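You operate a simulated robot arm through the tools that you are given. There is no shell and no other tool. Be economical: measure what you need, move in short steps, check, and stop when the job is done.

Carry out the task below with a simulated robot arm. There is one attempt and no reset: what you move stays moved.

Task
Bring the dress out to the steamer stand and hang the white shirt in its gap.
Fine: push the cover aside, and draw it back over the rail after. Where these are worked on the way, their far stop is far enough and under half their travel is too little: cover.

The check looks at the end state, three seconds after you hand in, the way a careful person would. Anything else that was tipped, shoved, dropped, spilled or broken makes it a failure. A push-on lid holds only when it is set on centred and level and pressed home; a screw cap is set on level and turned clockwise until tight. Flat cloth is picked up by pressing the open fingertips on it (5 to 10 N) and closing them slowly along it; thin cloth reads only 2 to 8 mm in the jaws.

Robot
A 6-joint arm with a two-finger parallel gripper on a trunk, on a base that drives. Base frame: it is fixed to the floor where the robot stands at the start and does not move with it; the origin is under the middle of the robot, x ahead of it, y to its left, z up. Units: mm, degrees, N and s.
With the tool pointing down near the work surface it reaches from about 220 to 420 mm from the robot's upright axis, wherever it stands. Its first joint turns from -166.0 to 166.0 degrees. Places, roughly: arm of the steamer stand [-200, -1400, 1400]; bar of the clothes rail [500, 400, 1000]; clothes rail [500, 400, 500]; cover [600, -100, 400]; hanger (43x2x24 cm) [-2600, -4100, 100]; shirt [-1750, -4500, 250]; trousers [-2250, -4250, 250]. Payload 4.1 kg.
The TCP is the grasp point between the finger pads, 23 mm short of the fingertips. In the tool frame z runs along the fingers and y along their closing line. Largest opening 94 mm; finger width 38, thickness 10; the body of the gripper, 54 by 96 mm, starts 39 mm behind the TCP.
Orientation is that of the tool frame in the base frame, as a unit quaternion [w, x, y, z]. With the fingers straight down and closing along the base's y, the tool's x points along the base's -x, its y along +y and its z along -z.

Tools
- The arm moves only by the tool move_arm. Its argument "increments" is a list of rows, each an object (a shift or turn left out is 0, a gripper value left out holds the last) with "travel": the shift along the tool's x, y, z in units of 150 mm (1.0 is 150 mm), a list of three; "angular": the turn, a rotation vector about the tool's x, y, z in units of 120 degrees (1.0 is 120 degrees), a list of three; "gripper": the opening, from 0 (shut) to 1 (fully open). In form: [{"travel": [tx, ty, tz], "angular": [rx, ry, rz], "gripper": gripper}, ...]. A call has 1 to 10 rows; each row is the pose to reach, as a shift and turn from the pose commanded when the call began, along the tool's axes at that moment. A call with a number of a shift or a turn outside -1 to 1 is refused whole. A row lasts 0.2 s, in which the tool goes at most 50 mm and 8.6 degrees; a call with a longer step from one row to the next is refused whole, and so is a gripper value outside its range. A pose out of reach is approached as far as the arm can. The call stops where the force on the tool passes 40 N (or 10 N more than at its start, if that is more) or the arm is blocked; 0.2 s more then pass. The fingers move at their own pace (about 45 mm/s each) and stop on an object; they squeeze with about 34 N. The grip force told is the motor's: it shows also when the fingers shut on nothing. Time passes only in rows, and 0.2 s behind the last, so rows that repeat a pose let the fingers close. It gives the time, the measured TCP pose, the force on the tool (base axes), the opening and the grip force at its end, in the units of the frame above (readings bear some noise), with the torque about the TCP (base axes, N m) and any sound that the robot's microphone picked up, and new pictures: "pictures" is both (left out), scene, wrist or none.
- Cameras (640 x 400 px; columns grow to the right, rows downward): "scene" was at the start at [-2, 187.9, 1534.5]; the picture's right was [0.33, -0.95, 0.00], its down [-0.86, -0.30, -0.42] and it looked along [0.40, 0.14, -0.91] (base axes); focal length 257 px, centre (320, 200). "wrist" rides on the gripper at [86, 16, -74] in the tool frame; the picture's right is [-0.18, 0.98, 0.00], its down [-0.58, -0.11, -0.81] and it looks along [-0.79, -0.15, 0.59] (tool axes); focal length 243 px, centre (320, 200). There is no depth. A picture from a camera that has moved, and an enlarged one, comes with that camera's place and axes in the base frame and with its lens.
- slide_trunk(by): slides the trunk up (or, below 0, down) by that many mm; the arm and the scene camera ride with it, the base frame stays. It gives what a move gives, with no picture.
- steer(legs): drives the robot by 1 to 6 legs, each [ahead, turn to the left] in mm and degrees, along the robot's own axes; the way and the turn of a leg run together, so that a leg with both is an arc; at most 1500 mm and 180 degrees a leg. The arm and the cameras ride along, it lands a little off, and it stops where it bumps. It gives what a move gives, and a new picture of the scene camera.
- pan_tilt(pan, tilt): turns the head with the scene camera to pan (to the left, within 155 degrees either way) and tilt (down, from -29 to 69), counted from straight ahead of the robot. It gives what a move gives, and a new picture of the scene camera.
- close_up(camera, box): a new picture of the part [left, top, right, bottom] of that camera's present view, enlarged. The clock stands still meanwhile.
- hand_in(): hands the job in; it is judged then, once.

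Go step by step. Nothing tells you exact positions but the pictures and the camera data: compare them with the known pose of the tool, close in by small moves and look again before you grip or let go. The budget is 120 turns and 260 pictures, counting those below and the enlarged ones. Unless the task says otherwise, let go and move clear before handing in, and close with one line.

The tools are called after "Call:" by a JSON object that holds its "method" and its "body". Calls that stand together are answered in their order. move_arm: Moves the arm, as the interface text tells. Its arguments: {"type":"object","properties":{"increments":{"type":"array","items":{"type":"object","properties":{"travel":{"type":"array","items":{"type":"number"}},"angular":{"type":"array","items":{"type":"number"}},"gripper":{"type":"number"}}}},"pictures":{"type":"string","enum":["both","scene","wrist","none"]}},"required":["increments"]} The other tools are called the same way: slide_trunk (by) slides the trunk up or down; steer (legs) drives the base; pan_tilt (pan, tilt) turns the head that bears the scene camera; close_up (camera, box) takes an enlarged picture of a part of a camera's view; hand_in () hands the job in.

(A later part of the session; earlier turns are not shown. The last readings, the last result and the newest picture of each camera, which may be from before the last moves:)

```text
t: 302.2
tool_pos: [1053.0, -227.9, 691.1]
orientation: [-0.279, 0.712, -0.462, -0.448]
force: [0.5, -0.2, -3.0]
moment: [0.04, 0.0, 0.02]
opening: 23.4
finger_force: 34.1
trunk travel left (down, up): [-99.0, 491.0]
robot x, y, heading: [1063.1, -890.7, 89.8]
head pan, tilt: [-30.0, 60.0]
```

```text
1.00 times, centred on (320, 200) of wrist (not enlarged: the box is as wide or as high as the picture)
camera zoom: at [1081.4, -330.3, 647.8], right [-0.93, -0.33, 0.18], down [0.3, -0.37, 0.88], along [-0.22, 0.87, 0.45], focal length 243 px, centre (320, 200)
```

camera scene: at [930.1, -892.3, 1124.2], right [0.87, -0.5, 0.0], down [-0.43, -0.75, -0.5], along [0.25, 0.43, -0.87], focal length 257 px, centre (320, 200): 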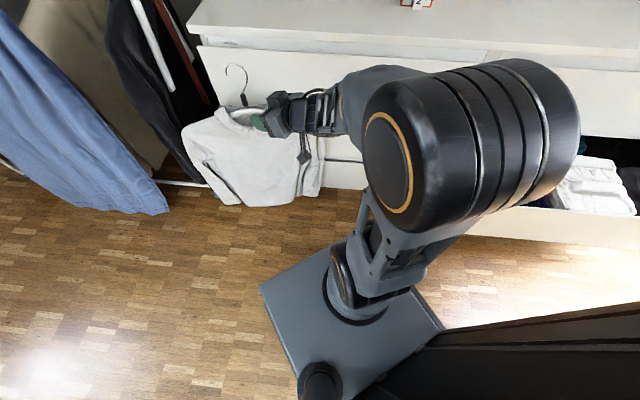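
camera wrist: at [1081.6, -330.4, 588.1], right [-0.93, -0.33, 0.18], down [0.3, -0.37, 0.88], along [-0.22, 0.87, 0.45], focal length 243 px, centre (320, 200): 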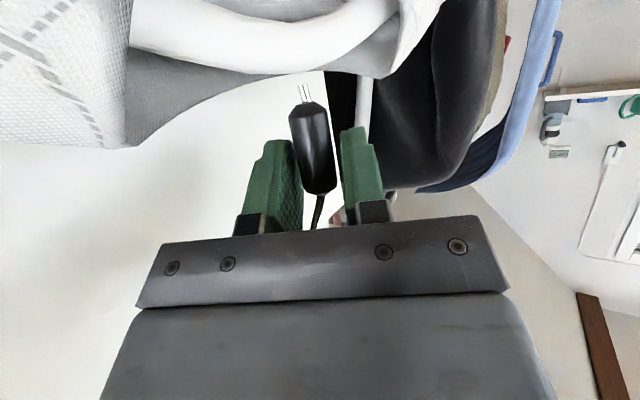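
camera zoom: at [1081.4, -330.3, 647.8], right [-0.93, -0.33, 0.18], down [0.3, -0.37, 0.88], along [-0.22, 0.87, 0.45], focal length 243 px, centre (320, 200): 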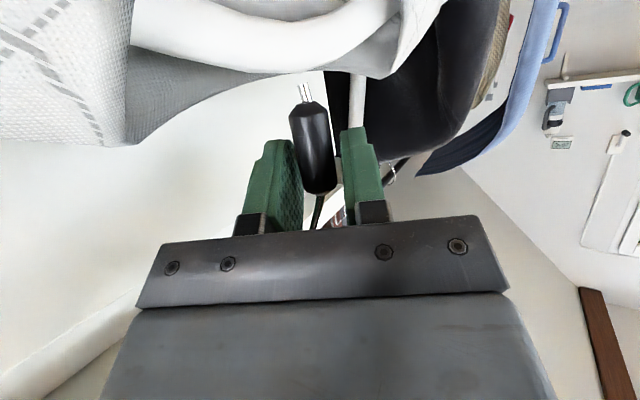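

The grip reads 23 mm (not flush). I set the shirt back down, release, raise 12 mm and grip again higher on the neck.

Call:
{"method": "slide_trunk", "body": {"by": -60}}

Call:
{"method": "move_arm", "body": {"increments": [{"gripper": 0.2}, {"gripper": 0.5}, {"gripper": 0.5}, {"travel": [-0.04, 0, -0.02], "gripper": 0.5}, {"travel": [-0.085, 0.02, -0.025], "gripper": 0.5}, {"travel": [-0.085, 0.02, -0.025], "gripper": 0.2}, {"travel": [-0.085, 0.02, -0.025], "gripper": 0}, {"travel": [-0.085, 0.02, -0.025], "gripper": 0}, {"travel": [-0.085, 0.02, -0.025], "gripper": 0}], "pictures": "wrist"}}

```text
t: 303.2
tool_pos: [1053.2, -227.9, 631.5]
orientation: [-0.281, 0.712, -0.462, -0.448]
force: [-0.7, 0.9, 0.1]
moment: [0.72, -0.15, 0.24]
opening: 23.7
finger_force: 33.6
trunk travel left (down, up): [-39.0, 551.0]
robot x, y, heading: [1061.9, -887.2, 90.2]
head pan, tilt: [-30.0, 60.0]
```

```text
t: 305.2
tool_pos: [1050.8, -228.2, 645.3]
orientation: [-0.28, 0.711, -0.464, -0.448]
force: [-1.3, -2.0, 1.2]
moment: [-0.56, 1.66, 0.46]
opening: 25.8
finger_force: 33.8
trunk travel left (down, up): [-39.0, 551.0]
robot x, y, heading: [1061.9, -893.8, 89.9]
head pan, tilt: [-30.0, 60.0]
camera wrist: at [1077.5, -329.7, 601.4], right [-0.93, -0.33, 0.18], down [0.31, -0.37, 0.88], along [-0.22, 0.87, 0.45], focal length 243 px, centre (320, 200)
```

wrist: 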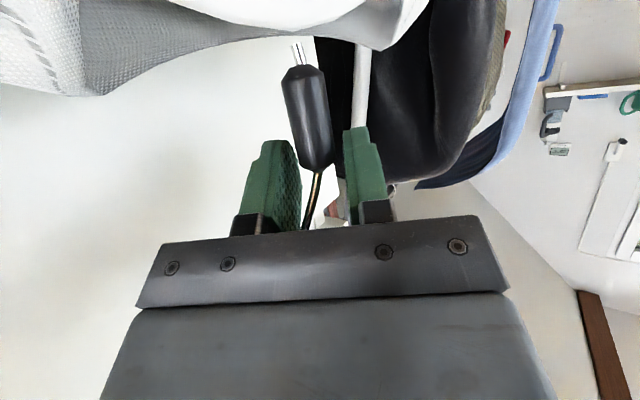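

Since the shirt stands by itself, I open, yaw the gripper to be in line with the hanger, lower a touch, and close again.

Call:
{"method": "move_arm", "body": {"increments": [{"gripper": 0.25}, {"gripper": 0.5}, {"gripper": 0.5}, {"angular": [-0.054, 0, -0.027], "gripper": 0.5}, {"angular": [-0.108, 0, -0.053], "gripper": 0.5}, {"angular": [-0.162, 0, -0.08], "gripper": 0.5}, {"angular": [-0.21, 0, -0.104], "gripper": 0.5}], "pictures": "wrist"}}

```text
t: 306.8
tool_pos: [1049.6, -227.5, 645.0]
orientation: [-0.164, 0.802, -0.275, -0.505]
force: [1.2, -0.2, -1.1]
moment: [0.04, 0.05, -0.04]
opening: 47.1
finger_force: 0.0
trunk travel left (down, up): [-39.0, 551.0]
robot x, y, heading: [1057.8, -893.3, 89.9]
head pan, tilt: [-30.0, 60.0]
camera wrist: at [1123.5, -303.9, 600.2], right [-0.66, -0.73, 0.18], down [0.45, -0.19, 0.87], along [-0.6, 0.66, 0.45], focal length 243 px, centre (320, 200)
```

wrist: 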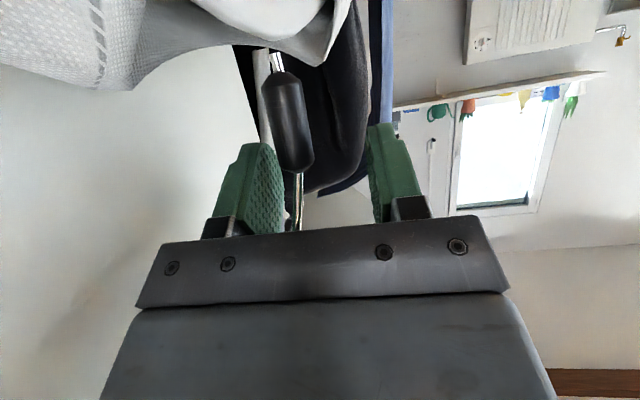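

In line now, neck ~10 mm to the right. I shift right 4 mm and down 6 mm, and close.

Call:
{"method": "move_arm", "body": {"increments": [{"travel": [0.036, -0.027, 0.017], "gripper": 0.4}, {"travel": [0.036, -0.027, 0.017], "gripper": 0.25}, {"travel": [0.036, -0.027, 0.017], "gripper": 0.1}, {"travel": [0.036, -0.027, 0.017], "gripper": 0}, {"travel": [0.036, -0.027, 0.017], "gripper": 0}, {"travel": [0.036, -0.027, 0.017], "gripper": 0}, {"travel": [0.036, -0.027, 0.017], "gripper": 0}], "pictures": "wrist"}}

```text
t: 308.4
tool_pos: [1052.7, -224.6, 638.8]
orientation: [-0.165, 0.801, -0.276, -0.505]
force: [1.0, -2.3, 6.3]
moment: [-0.43, 0.76, 0.25]
opening: 19.6
finger_force: 33.9
trunk travel left (down, up): [-39.0, 551.0]
robot x, y, heading: [1063.0, -891.1, 90.2]
head pan, tilt: [-30.0, 60.0]
camera wrist: at [1125.2, -300.9, 594.8], right [-0.66, -0.73, 0.18], down [0.45, -0.19, 0.87], along [-0.6, 0.66, 0.45], focal length 243 px, centre (320, 200)
```

wrist: 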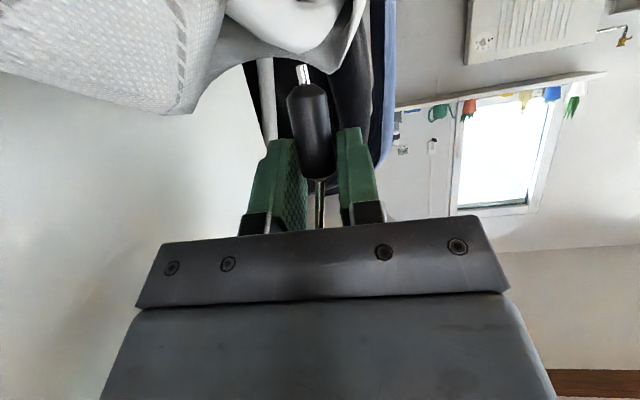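

19.6 mm, just like the secure dress grip. I lift and back off.

Call:
{"method": "slide_trunk", "body": {"by": 80}}

Call:
{"method": "steer", "body": {"legs": [[-200, 0]]}}

Call:
{"method": "close_up", "body": {"camera": "wrist", "box": [0, 0, 640, 400]}}

```text
t: 309.6
tool_pos: [1051.5, -222.6, 717.9]
orientation: [-0.165, 0.801, -0.276, -0.505]
force: [0.8, 0.1, -4.0]
moment: [0.05, -0.01, 0.0]
opening: 16.9
finger_force: 33.9
trunk travel left (down, up): [-119.0, 471.0]
robot x, y, heading: [1061.9, -891.5, 90.0]
head pan, tilt: [-30.0, 60.0]
```

```text
t: 311.1
tool_pos: [1052.2, -420.8, 718.5]
orientation: [-0.165, 0.801, -0.276, -0.505]
force: [-0.4, -0.8, -3.1]
moment: [0.02, -0.02, -0.03]
opening: 17.0
finger_force: 34.3
trunk travel left (down, up): [-119.0, 471.0]
robot x, y, heading: [1062.8, -1084.8, 89.8]
head pan, tilt: [-30.0, 60.0]
camera scene: at [930.4, -1088.5, 1134.2], right [0.87, -0.5, 0.0], down [-0.43, -0.75, -0.5], along [0.25, 0.43, -0.87], focal length 257 px, centre (320, 200)
```

scene: 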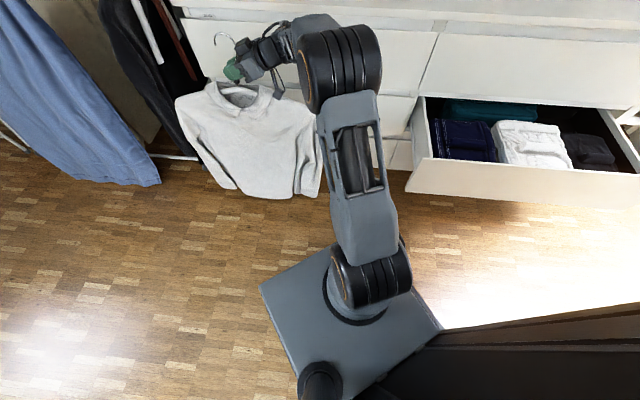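

```text
1.00 times, centred on (320, 200) of wrist (not enlarged: the box is as wide or as high as the picture)
camera zoom: at [1124.8, -496.7, 674.0], right [-0.66, -0.73, 0.18], down [0.45, -0.19, 0.87], along [-0.6, 0.66, 0.45], focal length 243 px, centre (320, 200)
```

zoom: 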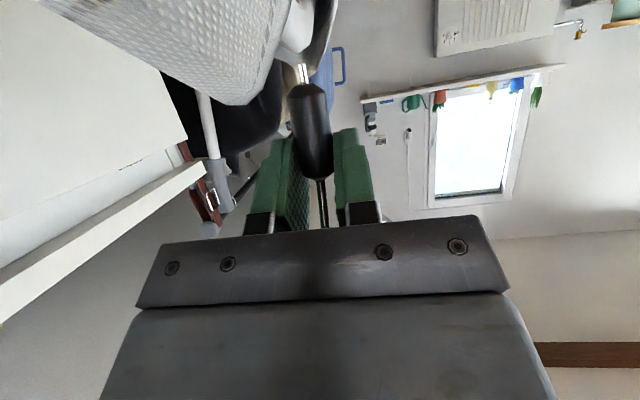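

Secure at 17 mm and in line. I realign the tool with the robot (holding the shirt), raise it, and drive to a square pre-position in front of the gap.

Call:
{"method": "move_arm", "body": {"increments": [{"travel": [0.034, 0.098, -0.067], "angular": [0.056, 0, 0.028], "gripper": 0}, {"travel": [0.068, 0.196, -0.134], "angular": [0.112, 0, 0.055]}, {"travel": [0.102, 0.294, -0.2], "angular": [0.168, 0, 0.083]}, {"travel": [0.137, 0.392, -0.269], "angular": [0.224, 0, 0.111]}, {"travel": [0.171, 0.49, -0.336], "angular": [0.28, 0, 0.139]}, {"travel": [0.205, 0.589, -0.404], "angular": [0.337, 0, 0.167]}, {"travel": [0.239, 0.687, -0.471], "angular": [0.396, 0, 0.196]}], "pictures": "none"}}

Call:
{"method": "slide_trunk", "body": {"by": 205}}

Call:
{"method": "steer", "body": {"legs": [[0, 69.3], [998, 0], [0, -105]]}}

Call:
{"method": "close_up", "body": {"camera": "wrist", "box": [0, 0, 640, 400]}}

```text
t: 312.8
tool_pos: [1051.1, -551.3, 718.2]
orientation: [0.367, -0.598, 0.607, 0.372]
force: [0.2, 0.3, -4.1]
moment: [0.05, 0.03, 0.02]
opening: 16.6
finger_force: 33.9
trunk travel left (down, up): [-119.0, 471.0]
robot x, y, heading: [1060.2, -1089.1, 90.5]
head pan, tilt: [-30.0, 60.0]
```

```text
t: 315.0
tool_pos: [1050.9, -551.6, 922.6]
orientation: [0.368, -0.597, 0.607, 0.374]
force: [0.0, 0.3, -3.1]
moment: [0.02, -0.01, -0.01]
opening: 16.6
finger_force: 34.2
trunk travel left (down, up): [-324.0, 266.0]
robot x, y, heading: [1059.6, -1089.9, 90.3]
head pan, tilt: [-30.0, 60.0]
```

```text
t: 327.6
tool_pos: [437.3, -297.7, 922.5]
orientation: [0.467, -0.375, 0.764, 0.239]
force: [0.1, -0.4, -3.9]
moment: [0.0, 0.01, -0.01]
opening: 16.8
finger_force: 34.4
trunk travel left (down, up): [-324.0, 266.0]
robot x, y, heading: [123.8, -733.8, 53.5]
head pan, tilt: [-30.0, 60.0]
camera scene: at [17.2, -654.1, 1339.2], right [0.4, -0.92, 0.0], down [-0.8, -0.34, -0.5], along [0.46, 0.2, -0.87], focal length 257 px, centre (320, 200)
```

scene: 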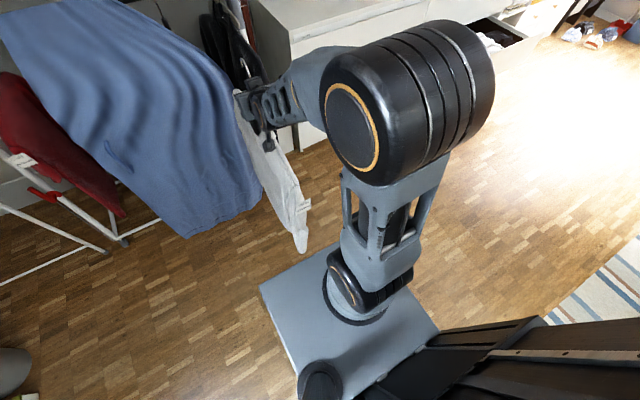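

```text
1.00 times, centred on (320, 200) of wrist (not enlarged: the box is as wide or as high as the picture)
camera zoom: at [360.0, -370.2, 880.6], right [-0.73, 0.66, 0.18], down [-0.18, -0.44, 0.88], along [0.66, 0.61, 0.44], focal length 243 px, centre (320, 200)
```

zoom: 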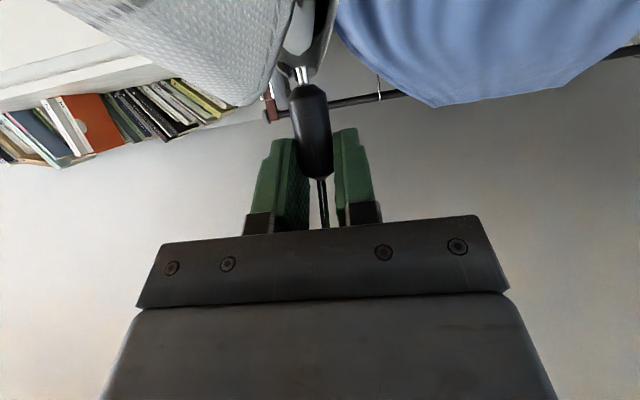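

Holding firmly, aligned within a few mm of the gap. I advance 200 mm and look with both cameras.

Call:
{"method": "steer", "body": {"legs": [[200, 0.8]]}}

Call:
{"method": "pan_tilt", "body": {"pan": -12, "tilt": 30}}

Call:
{"method": "close_up", "body": {"camera": "scene", "box": [220, 120, 420, 270]}}

Call:
{"method": "close_up", "body": {"camera": "wrist", "box": [160, 0, 480, 200]}}

```text
t: 328.8
tool_pos: [484.8, -227.8, 915.5]
orientation: [0.456, -0.38, 0.77, 0.234]
force: [0.0, 0.2, -3.5]
moment: [0.13, -0.07, 0.0]
opening: 16.9
finger_force: 33.9
trunk travel left (down, up): [-324.0, 266.0]
robot x, y, heading: [177.8, -667.9, 53.6]
head pan, tilt: [-30.0, 60.0]
stopped in leg 1: the force on the tool passed its limit at 51 N (the readings are from after the stop); the commanded pose is now the measured one
camera scene: at [68.8, -584.5, 1339.1], right [0.4, -0.92, 0.0], down [-0.79, -0.35, -0.5], along [0.46, 0.2, -0.87], focal length 257 px, centre (320, 200)
```

scene: 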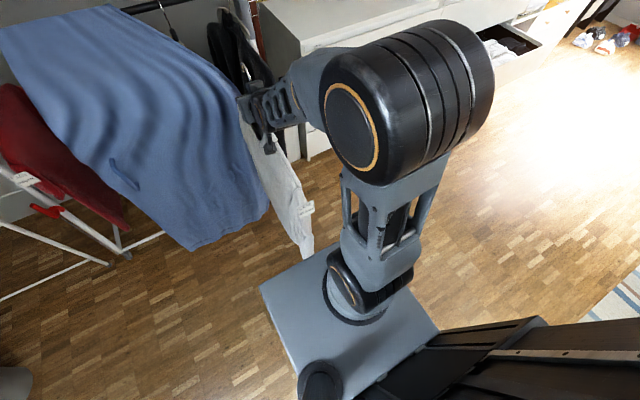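

```text
t: 329.7
tool_pos: [484.1, -227.6, 916.7]
orientation: [0.456, -0.381, 0.769, 0.236]
force: [-1.0, -0.6, -3.9]
moment: [-0.19, 0.13, 0.02]
opening: 16.9
finger_force: 33.8
trunk travel left (down, up): [-324.0, 266.0]
robot x, y, heading: [176.9, -665.2, 53.4]
head pan, tilt: [-12.0, 30.0]
camera scene: at [75.4, -551.2, 1381.2], right [0.66, -0.75, 0.0], down [-0.37, -0.33, -0.87], along [0.65, 0.57, -0.5], focal length 257 px, centre (320, 200)
```

scene: 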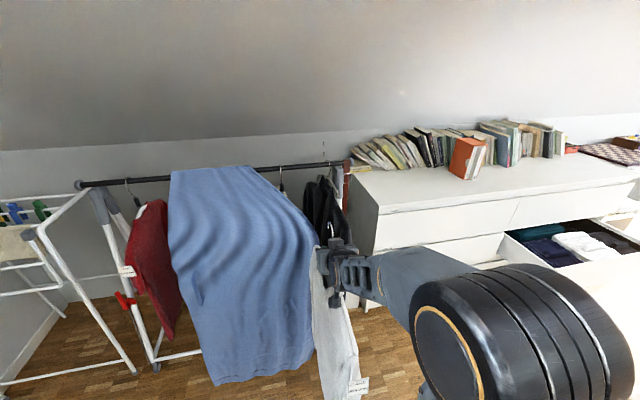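

```text
2.67 times, centred on (320, 195) of scene
camera zoom: at [75.4, -551.2, 1381.2], right [0.66, -0.75, 0.0], down [-0.37, -0.33, -0.87], along [0.65, 0.57, -0.5], focal length 685 px, centre (320, 213)
```

zoom: 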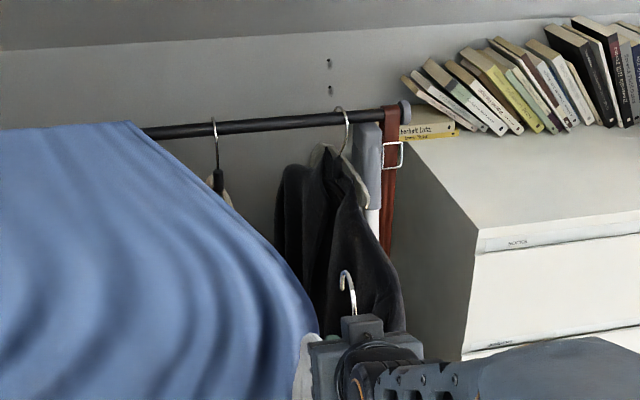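

```text
2.00 times, centred on (320, 100) of wrist
camera zoom: at [406.9, -302.3, 876.7], right [-0.73, 0.66, 0.18], down [-0.16, -0.42, 0.89], along [0.66, 0.62, 0.42], focal length 485 px, centre (320, 400)
```

zoom: 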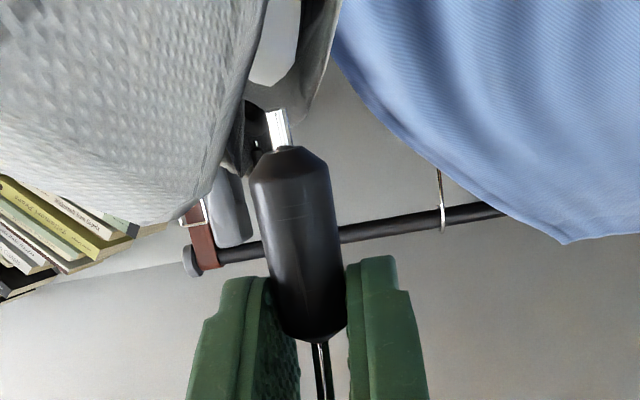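

The shirt's far end bumped the cover's flared front corner, so the cover must go ~100 mm further left. I back off, yaw the tool 30° left and 75 mm right, and advance beside the cover's edge so I can push it left.

Call:
{"method": "steer", "body": {"legs": [[-80, 0]]}}

Call:
{"method": "move_arm", "body": {"increments": [{"travel": [0, -0.1, 0], "angular": [-0.044, 0, -0.024], "gripper": 0}, {"travel": [0, -0.2, 0], "angular": [-0.088, 0, -0.047]}, {"travel": [0, -0.3, 0], "angular": [-0.132, 0, -0.071]}, {"travel": [0, -0.4, 0], "angular": [-0.176, 0, -0.094]}, {"travel": [0, -0.55, 0], "angular": [-0.22, 0, -0.118]}], "pictures": "none"}}

Call:
{"method": "steer", "body": {"legs": [[275, 0]]}}

Call:
{"method": "close_up", "body": {"camera": "wrist", "box": [0, 0, 640, 400]}}

```text
t: 330.8
tool_pos: [437.1, -292.0, 917.6]
orientation: [0.456, -0.381, 0.769, 0.236]
force: [0.1, -0.4, -3.6]
moment: [0.12, -0.1, 0.0]
opening: 16.9
finger_force: 34.2
trunk travel left (down, up): [-324.0, 266.0]
robot x, y, heading: [128.8, -727.3, 53.9]
head pan, tilt: [-12.0, 30.0]
camera scene: at [28.0, -615.4, 1381.3], right [0.66, -0.75, 0.0], down [-0.37, -0.33, -0.87], along [0.65, 0.58, -0.5], focal length 257 px, centre (320, 200)
```

scene: 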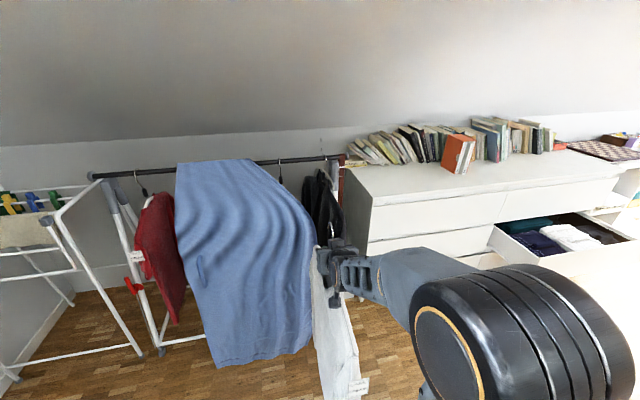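

```text
t: 332.0
tool_pos: [504.1, -342.0, 915.0]
orientation: [0.383, -0.566, 0.642, 0.347]
force: [-0.4, 0.2, -4.4]
moment: [0.1, -0.01, -0.06]
opening: 16.8
finger_force: 34.0
trunk travel left (down, up): [-324.0, 266.0]
robot x, y, heading: [129.4, -725.6, 53.9]
head pan, tilt: [-12.0, 30.0]
```

```text
t: 333.9
tool_pos: [664.7, -120.0, 915.7]
orientation: [0.383, -0.566, 0.642, 0.348]
force: [-0.2, 0.3, -3.6]
moment: [0.23, 0.04, 0.0]
opening: 23.7
finger_force: 34.1
trunk travel left (down, up): [-324.0, 266.0]
robot x, y, heading: [292.4, -505.4, 53.6]
head pan, tilt: [-12.0, 30.0]
camera scene: at [190.1, -395.0, 1381.3], right [0.67, -0.75, 0.0], down [-0.37, -0.33, -0.87], along [0.65, 0.58, -0.5], focal length 257 px, centre (320, 200)
```

scene: 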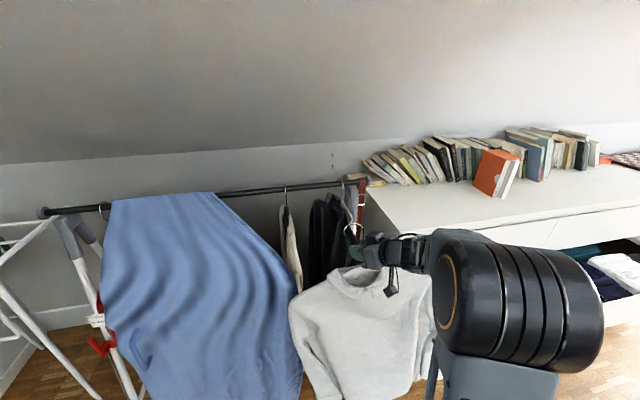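

```text
1.00 times, centred on (320, 200) of wrist (not enlarged: the box is as wide or as high as the picture)
camera zoom: at [635.6, -223.0, 874.9], right [-0.96, 0.2, 0.17], down [0.07, -0.45, 0.89], along [0.26, 0.87, 0.42], focal length 243 px, centre (320, 200)
```

zoom: 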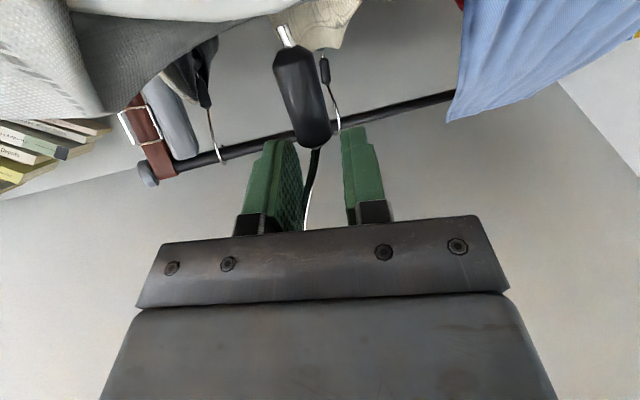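

The contact swivelled the shirt again, tip now too far left. Pushing left along the rail should both slide the cover and swing the hanger back in line; I do that slowly.

Call:
{"method": "move_arm", "body": {"increments": [{"travel": [-0.018, 0.073, 0.036], "gripper": 0}, {"travel": [-0.036, 0.146, 0.072]}, {"travel": [-0.054, 0.219, 0.109]}, {"travel": [-0.072, 0.292, 0.145]}, {"travel": [-0.09, 0.365, 0.181]}, {"travel": [-0.107, 0.437, 0.217]}, {"travel": [-0.125, 0.51, 0.254]}, {"travel": [-0.143, 0.583, 0.29]}, {"travel": [-0.16, 0.656, 0.326]}, {"travel": [-0.178, 0.729, 0.362]}], "pictures": "both"}}

```text
t: 336.1
tool_pos: [564.6, -47.2, 916.3]
orientation: [0.383, -0.566, 0.642, 0.347]
force: [-0.4, -0.2, -4.0]
moment: [0.28, 0.02, -0.02]
opening: 23.5
finger_force: 34.1
trunk travel left (down, up): [-324.0, 266.0]
robot x, y, heading: [288.9, -506.8, 53.6]
head pan, tilt: [-12.0, 30.0]
camera scene: at [190.1, -394.9, 1381.3], right [0.67, -0.75, 0.0], down [-0.37, -0.33, -0.87], along [0.65, 0.58, -0.5], focal length 257 px, centre (320, 200)
camera wrist: at [534.4, -150.1, 874.1], right [-0.96, 0.2, 0.17], down [0.07, -0.45, 0.89], along [0.26, 0.87, 0.42], focal length 243 px, centre (320, 200)
```

scene: 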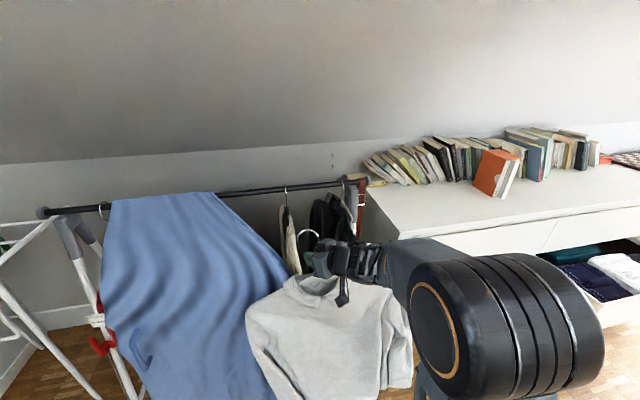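
wrist: 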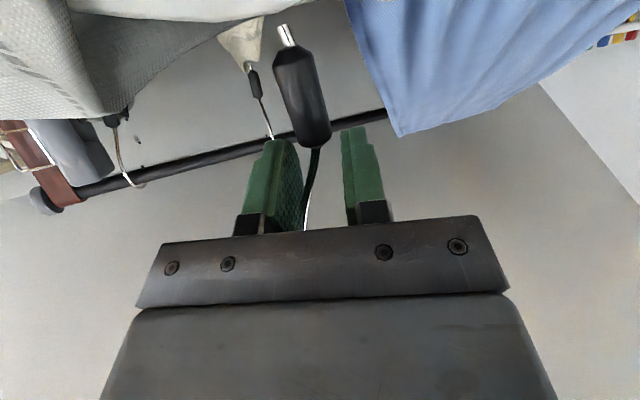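

Contact isn't happening; the hanger is now ~55° off. I'll stand the shirt on the floor still caged in the jaws, loosen slightly, yaw the gripper into line with it, and re-grip.

Call:
{"method": "steer", "body": {"legs": [[-120, 0]]}}

Call:
{"method": "move_arm", "body": {"increments": [{"angular": [0.052, 0, 0.027], "gripper": 0}, {"angular": [0.103, 0, 0.054]}, {"angular": [0.155, 0, 0.081]}, {"angular": [0.206, 0, 0.108]}, {"angular": [0.258, 0, 0.135]}], "pictures": "none"}}

Call:
{"method": "slide_trunk", "body": {"by": -281}}

Call:
{"method": "close_up", "body": {"camera": "scene", "box": [200, 160, 460, 400]}}

```text
t: 337.4
tool_pos: [493.2, -143.5, 915.4]
orientation: [0.382, -0.567, 0.641, 0.348]
force: [0.7, 0.7, -2.9]
moment: [0.27, 0.05, 0.02]
opening: 24.0
finger_force: 33.8
trunk travel left (down, up): [-324.0, 266.0]
robot x, y, heading: [217.2, -602.4, 53.9]
head pan, tilt: [-12.0, 30.0]
camera scene: at [119.4, -491.2, 1381.3], right [0.67, -0.75, 0.0], down [-0.37, -0.33, -0.87], along [0.65, 0.58, -0.5], focal length 257 px, centre (320, 200)
```

scene: 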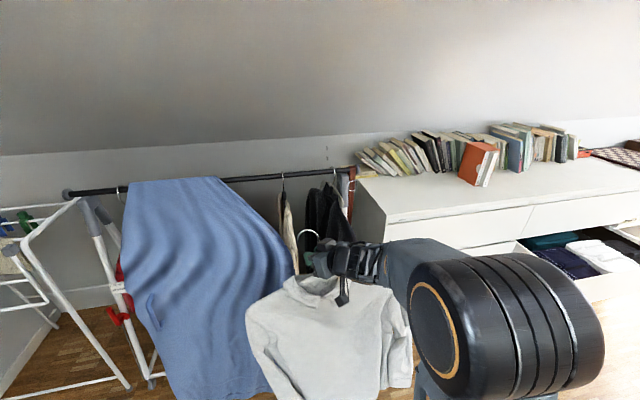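

```text
t: 338.6
tool_pos: [492.1, -143.7, 916.3]
orientation: [0.467, -0.349, 0.784, 0.213]
force: [0.3, -0.4, -3.9]
moment: [0.25, -0.08, 0.03]
opening: 23.8
finger_force: 33.7
trunk travel left (down, up): [-324.0, 266.0]
robot x, y, heading: [222.6, -603.7, 53.8]
head pan, tilt: [-12.0, 30.0]
```

```text
t: 341.4
tool_pos: [492.7, -145.2, 635.0]
orientation: [0.469, -0.348, 0.783, 0.214]
force: [0.8, 0.0, -0.7]
moment: [-0.02, 0.01, -0.02]
opening: 0.0
finger_force: 33.9
trunk travel left (down, up): [-43.0, 547.0]
robot x, y, heading: [219.9, -601.9, 53.9]
head pan, tilt: [-12.0, 30.0]
```

```text
1.67 times, centred on (330, 280) of scene
camera zoom: at [119.1, -491.5, 1100.3], right [0.67, -0.75, 0.0], down [-0.37, -0.33, -0.87], along [0.65, 0.58, -0.5], focal length 428 px, centre (303, 67)
```

zoom: 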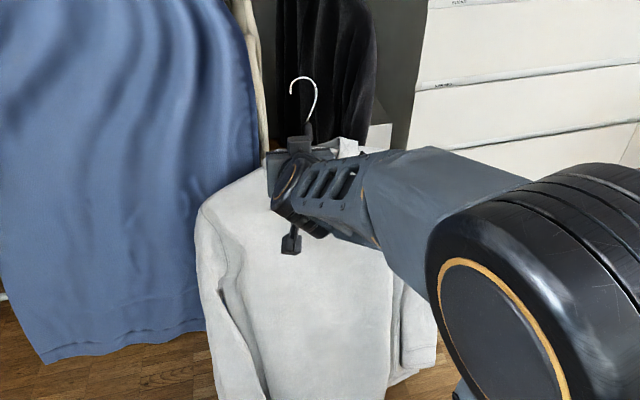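

The shirt slipped out when its hem met the floor but is standing upright. I look with the wrist camera before touching anything.

Call:
{"method": "close_up", "body": {"camera": "wrist", "box": [0, 0, 640, 400]}}

Call:
{"method": "pan_tilt", "body": {"pan": -5, "tilt": 45}}

```text
1.00 times, centred on (320, 200) of wrist (not enlarged: the box is as wide or as high as the picture)
camera zoom: at [409.5, -211.5, 594.0], right [-0.67, 0.72, 0.17], down [-0.2, -0.4, 0.89], along [0.71, 0.57, 0.42], focal length 243 px, centre (320, 200)
```

zoom: 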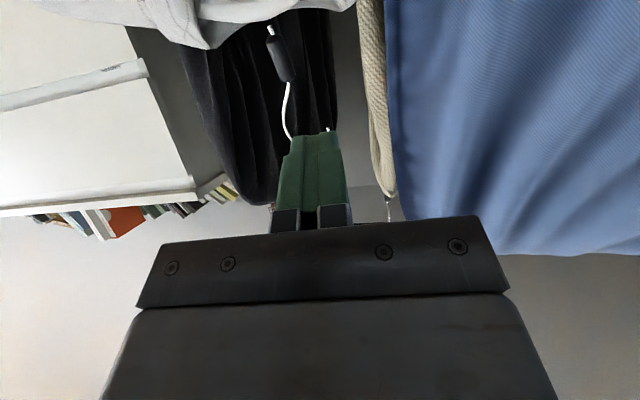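

```text
t: 342.2
tool_pos: [493.1, -143.7, 634.0]
orientation: [0.468, -0.349, 0.784, 0.214]
force: [-0.7, 1.0, 0.4]
moment: [0.0, -0.01, -0.02]
opening: 0.0
finger_force: 34.0
trunk travel left (down, up): [-43.0, 547.0]
robot x, y, heading: [219.0, -603.7, 54.0]
head pan, tilt: [-5.0, 45.0]
camera scene: at [105.3, -490.6, 1077.7], right [0.75, -0.66, 0.0], down [-0.47, -0.53, -0.71], along [0.47, 0.53, -0.71], focal length 257 px, centre (320, 200)
```

scene: 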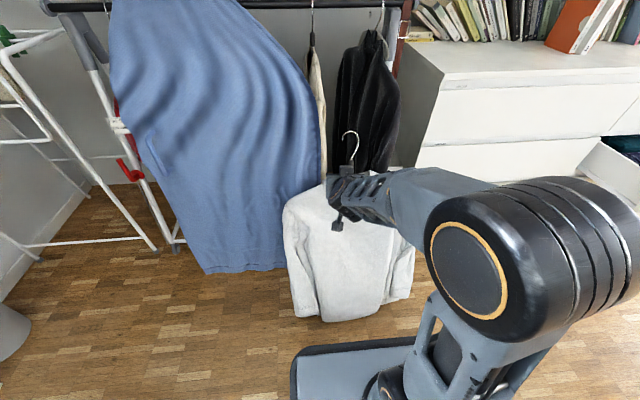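

It stands at about (573,-91,580), hanger line ≈132°. I back off, raise, drive round to its free side, yaw the tool to match, lower and look.

Call:
{"method": "steer", "body": {"legs": [[-60, 0]]}}

Call:
{"method": "slide_trunk", "body": {"by": 230}}

Call:
{"method": "steer", "body": {"legs": [[0, -61.6], [475, 0], [0, 92.6]]}}

Call:
{"method": "move_arm", "body": {"increments": [{"angular": [-0.055, 0, -0.03], "gripper": 0.5}, {"angular": [-0.11, 0, -0.059], "gripper": 0.5}, {"angular": [-0.165, 0, -0.089], "gripper": 0.5}, {"angular": [-0.22, 0, -0.118], "gripper": 0.5}, {"angular": [-0.275, 0, -0.148], "gripper": 0.5}, {"angular": [-0.33, 0, -0.177], "gripper": 0.5}, {"angular": [-0.386, 0, -0.207], "gripper": 0.5}], "pictures": "none"}}

Call:
{"method": "slide_trunk", "body": {"by": -250}}

Call:
{"method": "close_up", "body": {"camera": "wrist", "box": [0, 0, 640, 400]}}

```text
t: 343.1
tool_pos: [456.6, -192.7, 634.7]
orientation: [0.468, -0.348, 0.784, 0.213]
force: [1.0, 0.2, 0.9]
moment: [0.0, 0.0, 0.01]
opening: 0.0
finger_force: 34.2
trunk travel left (down, up): [-43.0, 547.0]
robot x, y, heading: [182.6, -650.5, 53.6]
head pan, tilt: [-5.0, 45.0]
camera scene: at [69.7, -539.1, 1077.7], right [0.75, -0.66, 0.0], down [-0.47, -0.53, -0.71], along [0.47, 0.53, -0.71], focal length 257 px, centre (320, 200)
```

scene: 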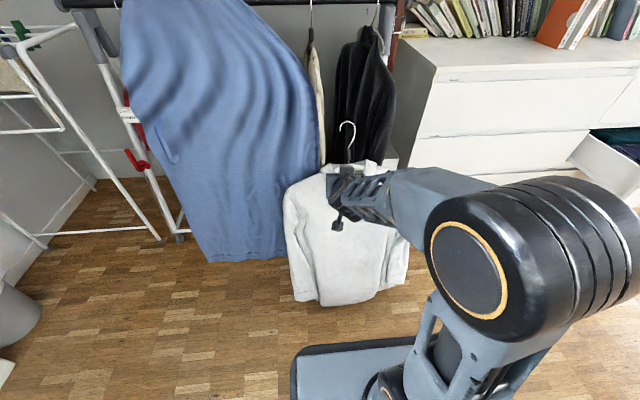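

```text
t: 345.6
tool_pos: [457.5, -191.9, 864.3]
orientation: [0.467, -0.349, 0.784, 0.214]
force: [0.1, 0.7, -0.1]
moment: [-0.01, 0.05, 0.0]
opening: 0.0
finger_force: 33.8
trunk travel left (down, up): [-273.0, 317.0]
robot x, y, heading: [182.6, -649.1, 53.7]
head pan, tilt: [-5.0, 45.0]
```

```text
t: 353.3
tool_pos: [1034.5, -349.7, 865.4]
orientation: [0.491, -0.243, 0.822, 0.151]
force: [-0.8, -1.0, -0.6]
moment: [0.0, 0.01, -0.04]
opening: 0.1
finger_force: 33.5
trunk travel left (down, up): [-273.0, 317.0]
robot x, y, heading: [655.4, -721.1, 38.6]
head pan, tilt: [-5.0, 45.0]
stopped in leg 3: the robot was blocked; the commanded pose is now the measured one
camera scene: at [571.0, -583.9, 1307.7], right [0.55, -0.83, 0.0], down [-0.59, -0.39, -0.71], along [0.59, 0.39, -0.71], focal length 257 px, centre (320, 200)
```

scene: 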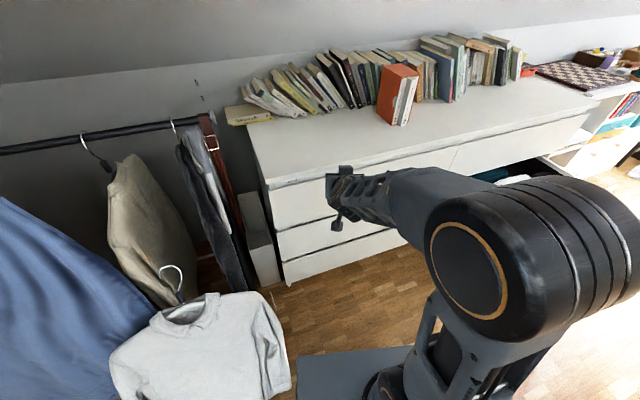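

```text
t: 354.9
tool_pos: [1034.8, -350.5, 865.0]
orientation: [0.377, -0.582, 0.627, 0.354]
force: [-0.8, 0.2, 0.7]
moment: [-0.01, 0.02, -0.04]
opening: 47.0
finger_force: 0.1
trunk travel left (down, up): [-273.0, 317.0]
robot x, y, heading: [654.8, -724.0, 38.3]
head pan, tilt: [-5.0, 45.0]
```

```text
t: 357.5
tool_pos: [1035.5, -349.3, 614.2]
orientation: [0.378, -0.582, 0.628, 0.353]
force: [-1.2, -0.5, 0.1]
moment: [-0.01, 0.02, 0.01]
opening: 47.1
finger_force: 0.1
trunk travel left (down, up): [-23.0, 567.0]
robot x, y, heading: [653.1, -725.6, 38.8]
head pan, tilt: [-5.0, 45.0]
```

```text
1.00 times, centred on (320, 200) of wrist (not enlarged: the box is as wide or as high as the picture)
camera zoom: at [1010.8, -453.5, 573.5], right [-0.97, 0.16, 0.17], down [0.08, -0.45, 0.89], along [0.21, 0.88, 0.43], focal length 243 px, centre (320, 200)
```

zoom: 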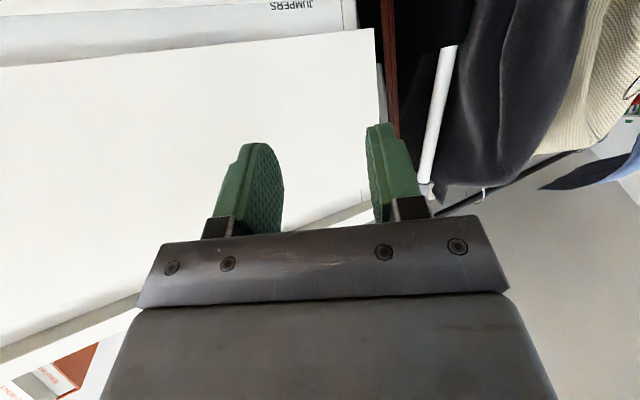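

The base bumped while turning. I reverse in an arc to face along 85°, come forward again, shift the tool right, and look.

Call:
{"method": "steer", "body": {"legs": [[-200, 46]]}}

Call:
{"method": "move_arm", "body": {"increments": [{"travel": [0.05, -0.13, -0.1]}, {"travel": [0.1, -0.26, -0.2]}, {"travel": [0.15, -0.39, -0.3]}, {"travel": [0.2, -0.52, -0.39]}], "pictures": "none"}}

Call:
{"method": "steer", "body": {"legs": [[150, 0]]}}

Call:
{"method": "close_up", "body": {"camera": "wrist", "box": [0, 0, 640, 400]}}

```text
t: 360.0
tool_pos: [556.0, -360.9, 614.1]
orientation: [-0.21, 0.781, -0.35, -0.473]
force: [-1.2, -0.1, -0.6]
moment: [-0.02, 0.01, -0.06]
opening: 47.0
finger_force: 0.1
trunk travel left (down, up): [-23.0, 567.0]
robot x, y, heading: [560.0, -897.7, 84.7]
head pan, tilt: [-5.0, 45.0]
camera scene: at [404.1, -857.1, 1057.7], right [0.98, -0.18, 0.0], down [-0.13, -0.7, -0.71], along [0.13, 0.7, -0.71], focal length 257 px, centre (320, 200)
```

scene: 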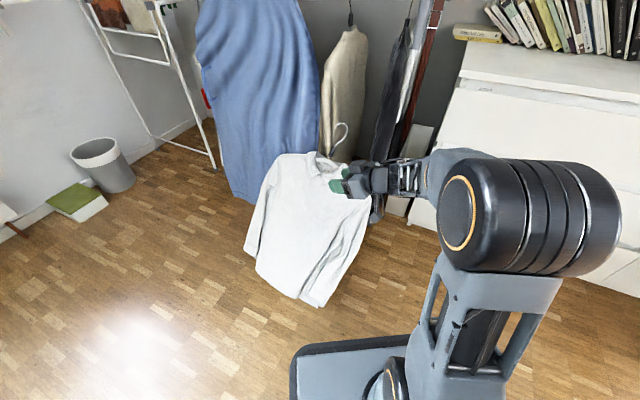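

```text
t: 361.0
tool_pos: [657.3, -357.7, 615.7]
orientation: [-0.21, 0.781, -0.349, -0.474]
force: [0.1, 0.0, -0.2]
moment: [0.0, -0.02, -0.01]
opening: 47.1
finger_force: 0.0
trunk travel left (down, up): [-23.0, 567.0]
robot x, y, heading: [560.2, -892.4, 84.3]
head pan, tilt: [-5.0, 45.0]
```

```text
t: 362.4
tool_pos: [672.6, -206.1, 614.9]
orientation: [-0.21, 0.78, -0.351, -0.473]
force: [-0.5, -0.4, 0.5]
moment: [0.04, -0.02, 0.02]
opening: 47.0
finger_force: 0.0
trunk travel left (down, up): [-23.0, 567.0]
robot x, y, heading: [576.7, -744.4, 84.5]
head pan, tilt: [-5.0, 45.0]
camera scene: at [418.6, -705.4, 1057.7], right [0.98, -0.18, 0.0], down [-0.13, -0.7, -0.71], along [0.13, 0.7, -0.71], focal length 257 px, centre (320, 200)
```

scene: 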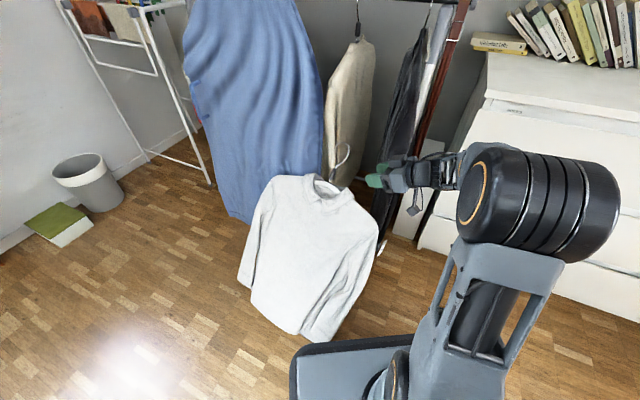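

```text
1.00 times, centred on (320, 200) of wrist (not enlarged: the box is as wide or as high as the picture)
camera zoom: at [732.4, -295.0, 573.8], right [-0.79, -0.59, 0.17], down [0.38, -0.26, 0.89], along [-0.48, 0.76, 0.43], focal length 243 px, centre (320, 200)
```

zoom: 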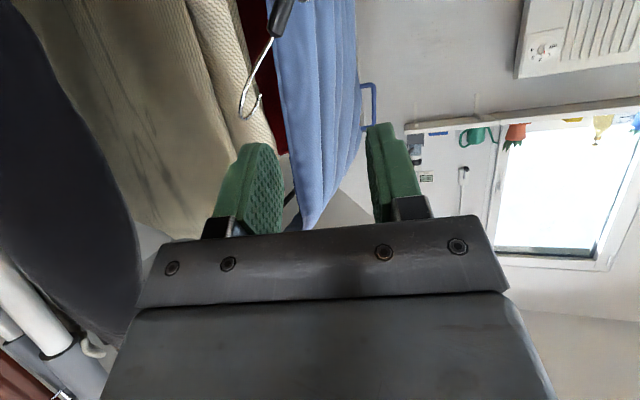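

The shirt is leaning back against the cover, tilted about 28°. I roll the gripper to match its tilt, go halfway in, and look.

Call:
{"method": "move_arm", "body": {"increments": [{"travel": [0, -0.05, 0.18], "angular": [0, 0, 0.058], "gripper": 0.6}, {"travel": [0, -0.09, 0.37], "angular": [0, 0, 0.116], "gripper": 0.6}, {"travel": [0, -0.12, 0.56], "angular": [0, 0, 0.174], "gripper": 0.6}, {"travel": [0, -0.15, 0.75], "angular": [0, 0, 0.233], "gripper": 0.6}], "pictures": "both"}}

```text
t: 363.4
tool_pos: [622.9, -117.6, 562.7]
orientation: [-0.088, 0.673, -0.529, -0.51]
force: [0.9, -0.3, 0.0]
moment: [-0.01, -0.02, 0.02]
opening: 56.3
finger_force: 0.0
trunk travel left (down, up): [-23.0, 567.0]
robot x, y, heading: [576.4, -741.8, 84.2]
head pan, tilt: [-5.0, 45.0]
camera scene: at [418.6, -705.6, 1057.7], right [0.98, -0.18, 0.0], down [-0.13, -0.7, -0.71], along [0.13, 0.7, -0.71], focal length 257 px, centre (320, 200)
camera wrist: at [647.1, -225.4, 537.4], right [-0.77, -0.3, 0.56], down [0.61, -0.12, 0.78], along [-0.17, 0.95, 0.28], focal length 243 px, centre (320, 200)
```

scene: 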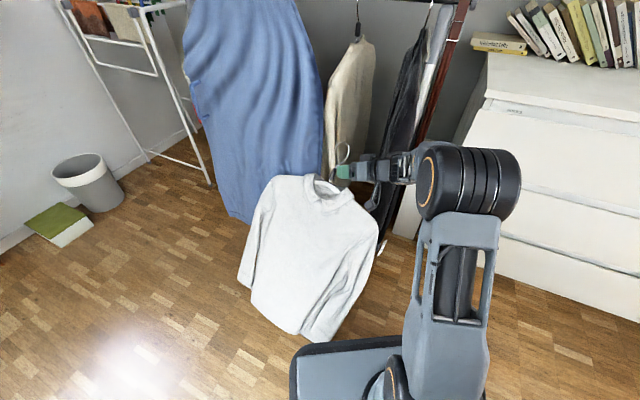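
wrist: 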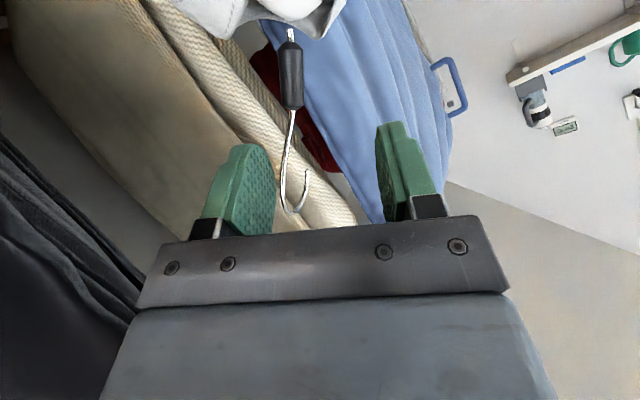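

Roll matches well: neck is 71 mm ahead, 15 mm right. I advance, close, and lift in one go.

Call:
{"method": "move_arm", "body": {"increments": [{"travel": [0.0, -0.1, 0.1], "gripper": 0.6}, {"travel": [0.005, -0.1, 0.22], "gripper": 0.6}, {"travel": [0.01, -0.1, 0.34], "gripper": 0.6}, {"travel": [0.013, -0.1, 0.47], "gripper": 0.6}, {"travel": [0.013, -0.1, 0.47], "gripper": 0.3}, {"travel": [0.013, -0.1, 0.47], "gripper": 0.1}, {"travel": [0.013, -0.1, 0.47], "gripper": 0}, {"travel": [0.013, -0.1, 0.47], "gripper": 0}, {"travel": [0.013, -0.1, 0.47], "gripper": 0}], "pictures": "wrist"}}

Call:
{"method": "slide_trunk", "body": {"by": 130}}

```text
t: 365.4
tool_pos: [595.0, -65.5, 521.6]
orientation: [-0.09, 0.672, -0.529, -0.51]
force: [1.2, 0.4, 3.6]
moment: [-0.52, 1.32, -0.21]
opening: 23.6
finger_force: 33.8
trunk travel left (down, up): [-23.0, 567.0]
robot x, y, heading: [572.2, -747.2, 84.4]
head pan, tilt: [-5.0, 45.0]
camera wrist: at [618.3, -174.0, 497.0], right [-0.77, -0.3, 0.56], down [0.61, -0.12, 0.78], along [-0.17, 0.94, 0.28], focal length 243 px, centre (320, 200)
```

wrist: 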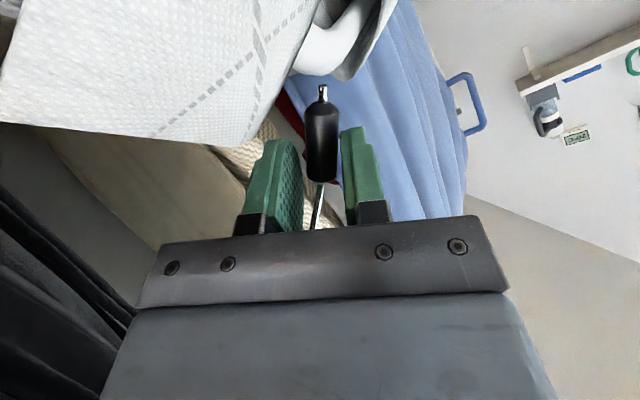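

```text
t: 366.9
tool_pos: [594.3, -65.6, 651.9]
orientation: [-0.09, 0.673, -0.529, -0.51]
force: [-0.9, -1.6, -2.0]
moment: [0.31, -0.12, 0.34]
opening: 19.7
finger_force: 33.7
trunk travel left (down, up): [-153.0, 437.0]
robot x, y, heading: [576.8, -744.3, 84.5]
head pan, tilt: [-5.0, 45.0]
```

Gripped (19.7 mm) and lifted. I back away, undo the roll and yaw, raise, and drive to the pre-position in front of the gap (slightly right of centre to clear the cover's corner).

Call:
{"method": "steer", "body": {"legs": [[-200, 0]]}}

Call:
{"method": "move_arm", "body": {"increments": [{"angular": [0, 0, -0.058], "gripper": 0}, {"angular": [0, 0, -0.116]}, {"angular": [0, 0, -0.174]}, {"angular": [0, 0, -0.233]}], "pictures": "none"}}

Call:
{"method": "move_arm", "body": {"increments": [{"travel": [0.042, 0.098, -0.08], "angular": [0.048, 0, 0.025], "gripper": 0}, {"travel": [0.085, 0.196, -0.16], "angular": [0.097, 0, 0.051]}, {"travel": [0.127, 0.294, -0.24], "angular": [0.145, 0, 0.076]}, {"travel": [0.169, 0.391, -0.32], "angular": [0.194, 0, 0.101]}, {"travel": [0.211, 0.489, -0.4], "angular": [0.242, 0, 0.126]}, {"travel": [0.254, 0.587, -0.48], "angular": [0.29, 0, 0.152]}, {"travel": [0.296, 0.685, -0.559], "angular": [0.339, 0, 0.177]}], "pictures": "none"}}

Call:
{"method": "slide_trunk", "body": {"by": 268}}

Call:
{"method": "steer", "body": {"legs": [[0, 62], [436, 0], [0, -92]]}}

Call:
{"method": "close_up", "body": {"camera": "wrist", "box": [0, 0, 640, 400]}}

```text
t: 368.6
tool_pos: [575.1, -268.4, 651.9]
orientation: [-0.09, 0.673, -0.529, -0.509]
force: [0.8, -0.2, -3.8]
moment: [0.34, -0.38, 0.0]
opening: 17.5
finger_force: 34.2
trunk travel left (down, up): [-153.0, 437.0]
robot x, y, heading: [554.1, -944.9, 84.7]
head pan, tilt: [-5.0, 45.0]
camera scene: at [399.0, -907.6, 1187.6], right [0.98, -0.18, 0.0], down [-0.13, -0.7, -0.71], along [0.13, 0.69, -0.71], focal length 257 px, centre (320, 200)
```

scene: 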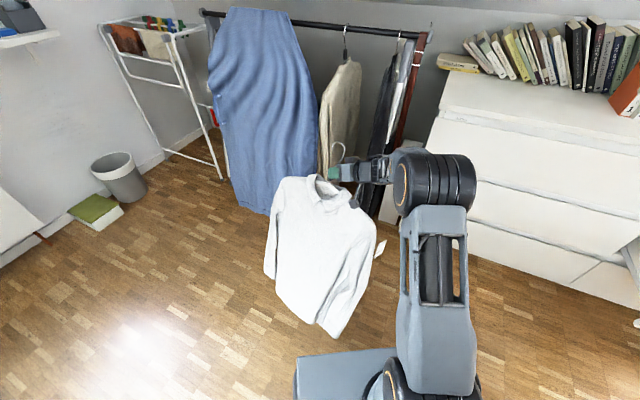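

```text
t: 369.6
tool_pos: [574.0, -268.1, 652.9]
orientation: [-0.21, 0.781, -0.349, -0.473]
force: [-0.9, -0.4, -1.5]
moment: [-0.03, 0.32, 0.1]
opening: 17.4
finger_force: 34.3
trunk travel left (down, up): [-153.0, 437.0]
robot x, y, heading: [551.0, -944.7, 84.4]
head pan, tilt: [-5.0, 45.0]
```

```text
t: 371.1
tool_pos: [562.5, -408.3, 651.8]
orientation: [0.378, -0.583, 0.628, 0.35]
force: [0.8, 0.4, -3.6]
moment: [0.03, -0.01, 0.01]
opening: 17.3
finger_force: 33.9
trunk travel left (down, up): [-153.0, 437.0]
robot x, y, heading: [554.9, -947.3, 84.5]
head pan, tilt: [-5.0, 45.0]
```

```text
t: 373.9
tool_pos: [562.0, -407.7, 919.6]
orientation: [0.377, -0.584, 0.627, 0.352]
force: [0.5, -0.6, -4.1]
moment: [0.03, 0.0, 0.01]
opening: 17.1
finger_force: 33.9
trunk travel left (down, up): [-421.0, 169.0]
robot x, y, heading: [553.6, -948.9, 84.3]
head pan, tilt: [-5.0, 45.0]
```

```text
t: 383.2
tool_pos: [469.1, -244.5, 920.1]
orientation: [0.456, -0.399, 0.758, 0.241]
force: [-0.3, -0.6, -3.8]
moment: [0.04, -0.08, 0.01]
opening: 16.7
finger_force: 34.1
trunk travel left (down, up): [-421.0, 169.0]
robot x, y, heading: [191.6, -705.5, 53.9]
head pan, tilt: [-5.0, 45.0]
camera scene: at [75.9, -594.1, 1455.6], right [0.76, -0.65, 0.0], down [-0.46, -0.53, -0.71], along [0.46, 0.53, -0.71], focal length 257 px, centre (320, 200)
```

scene: 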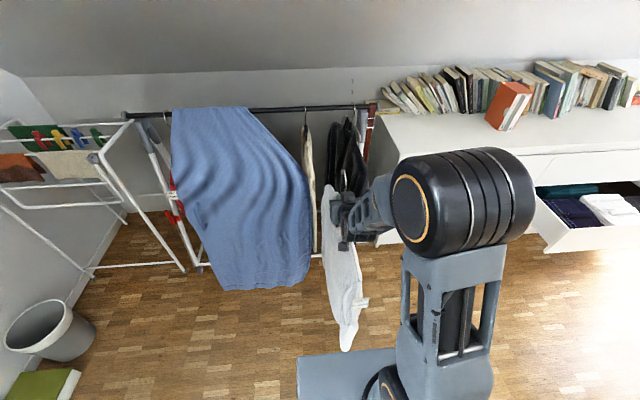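

```text
1.00 times, centred on (320, 200) of wrist (not enlarged: the box is as wide or as high as the picture)
camera zoom: at [396.4, -322.7, 878.8], right [-0.76, 0.63, 0.16], down [-0.16, -0.43, 0.89], along [0.63, 0.65, 0.42], focal length 243 px, centre (320, 200)
```

zoom: 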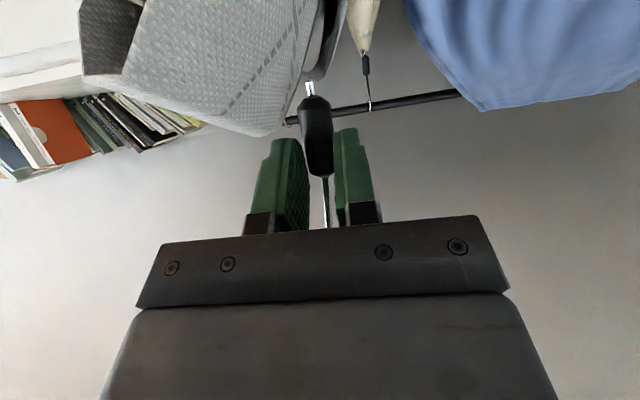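

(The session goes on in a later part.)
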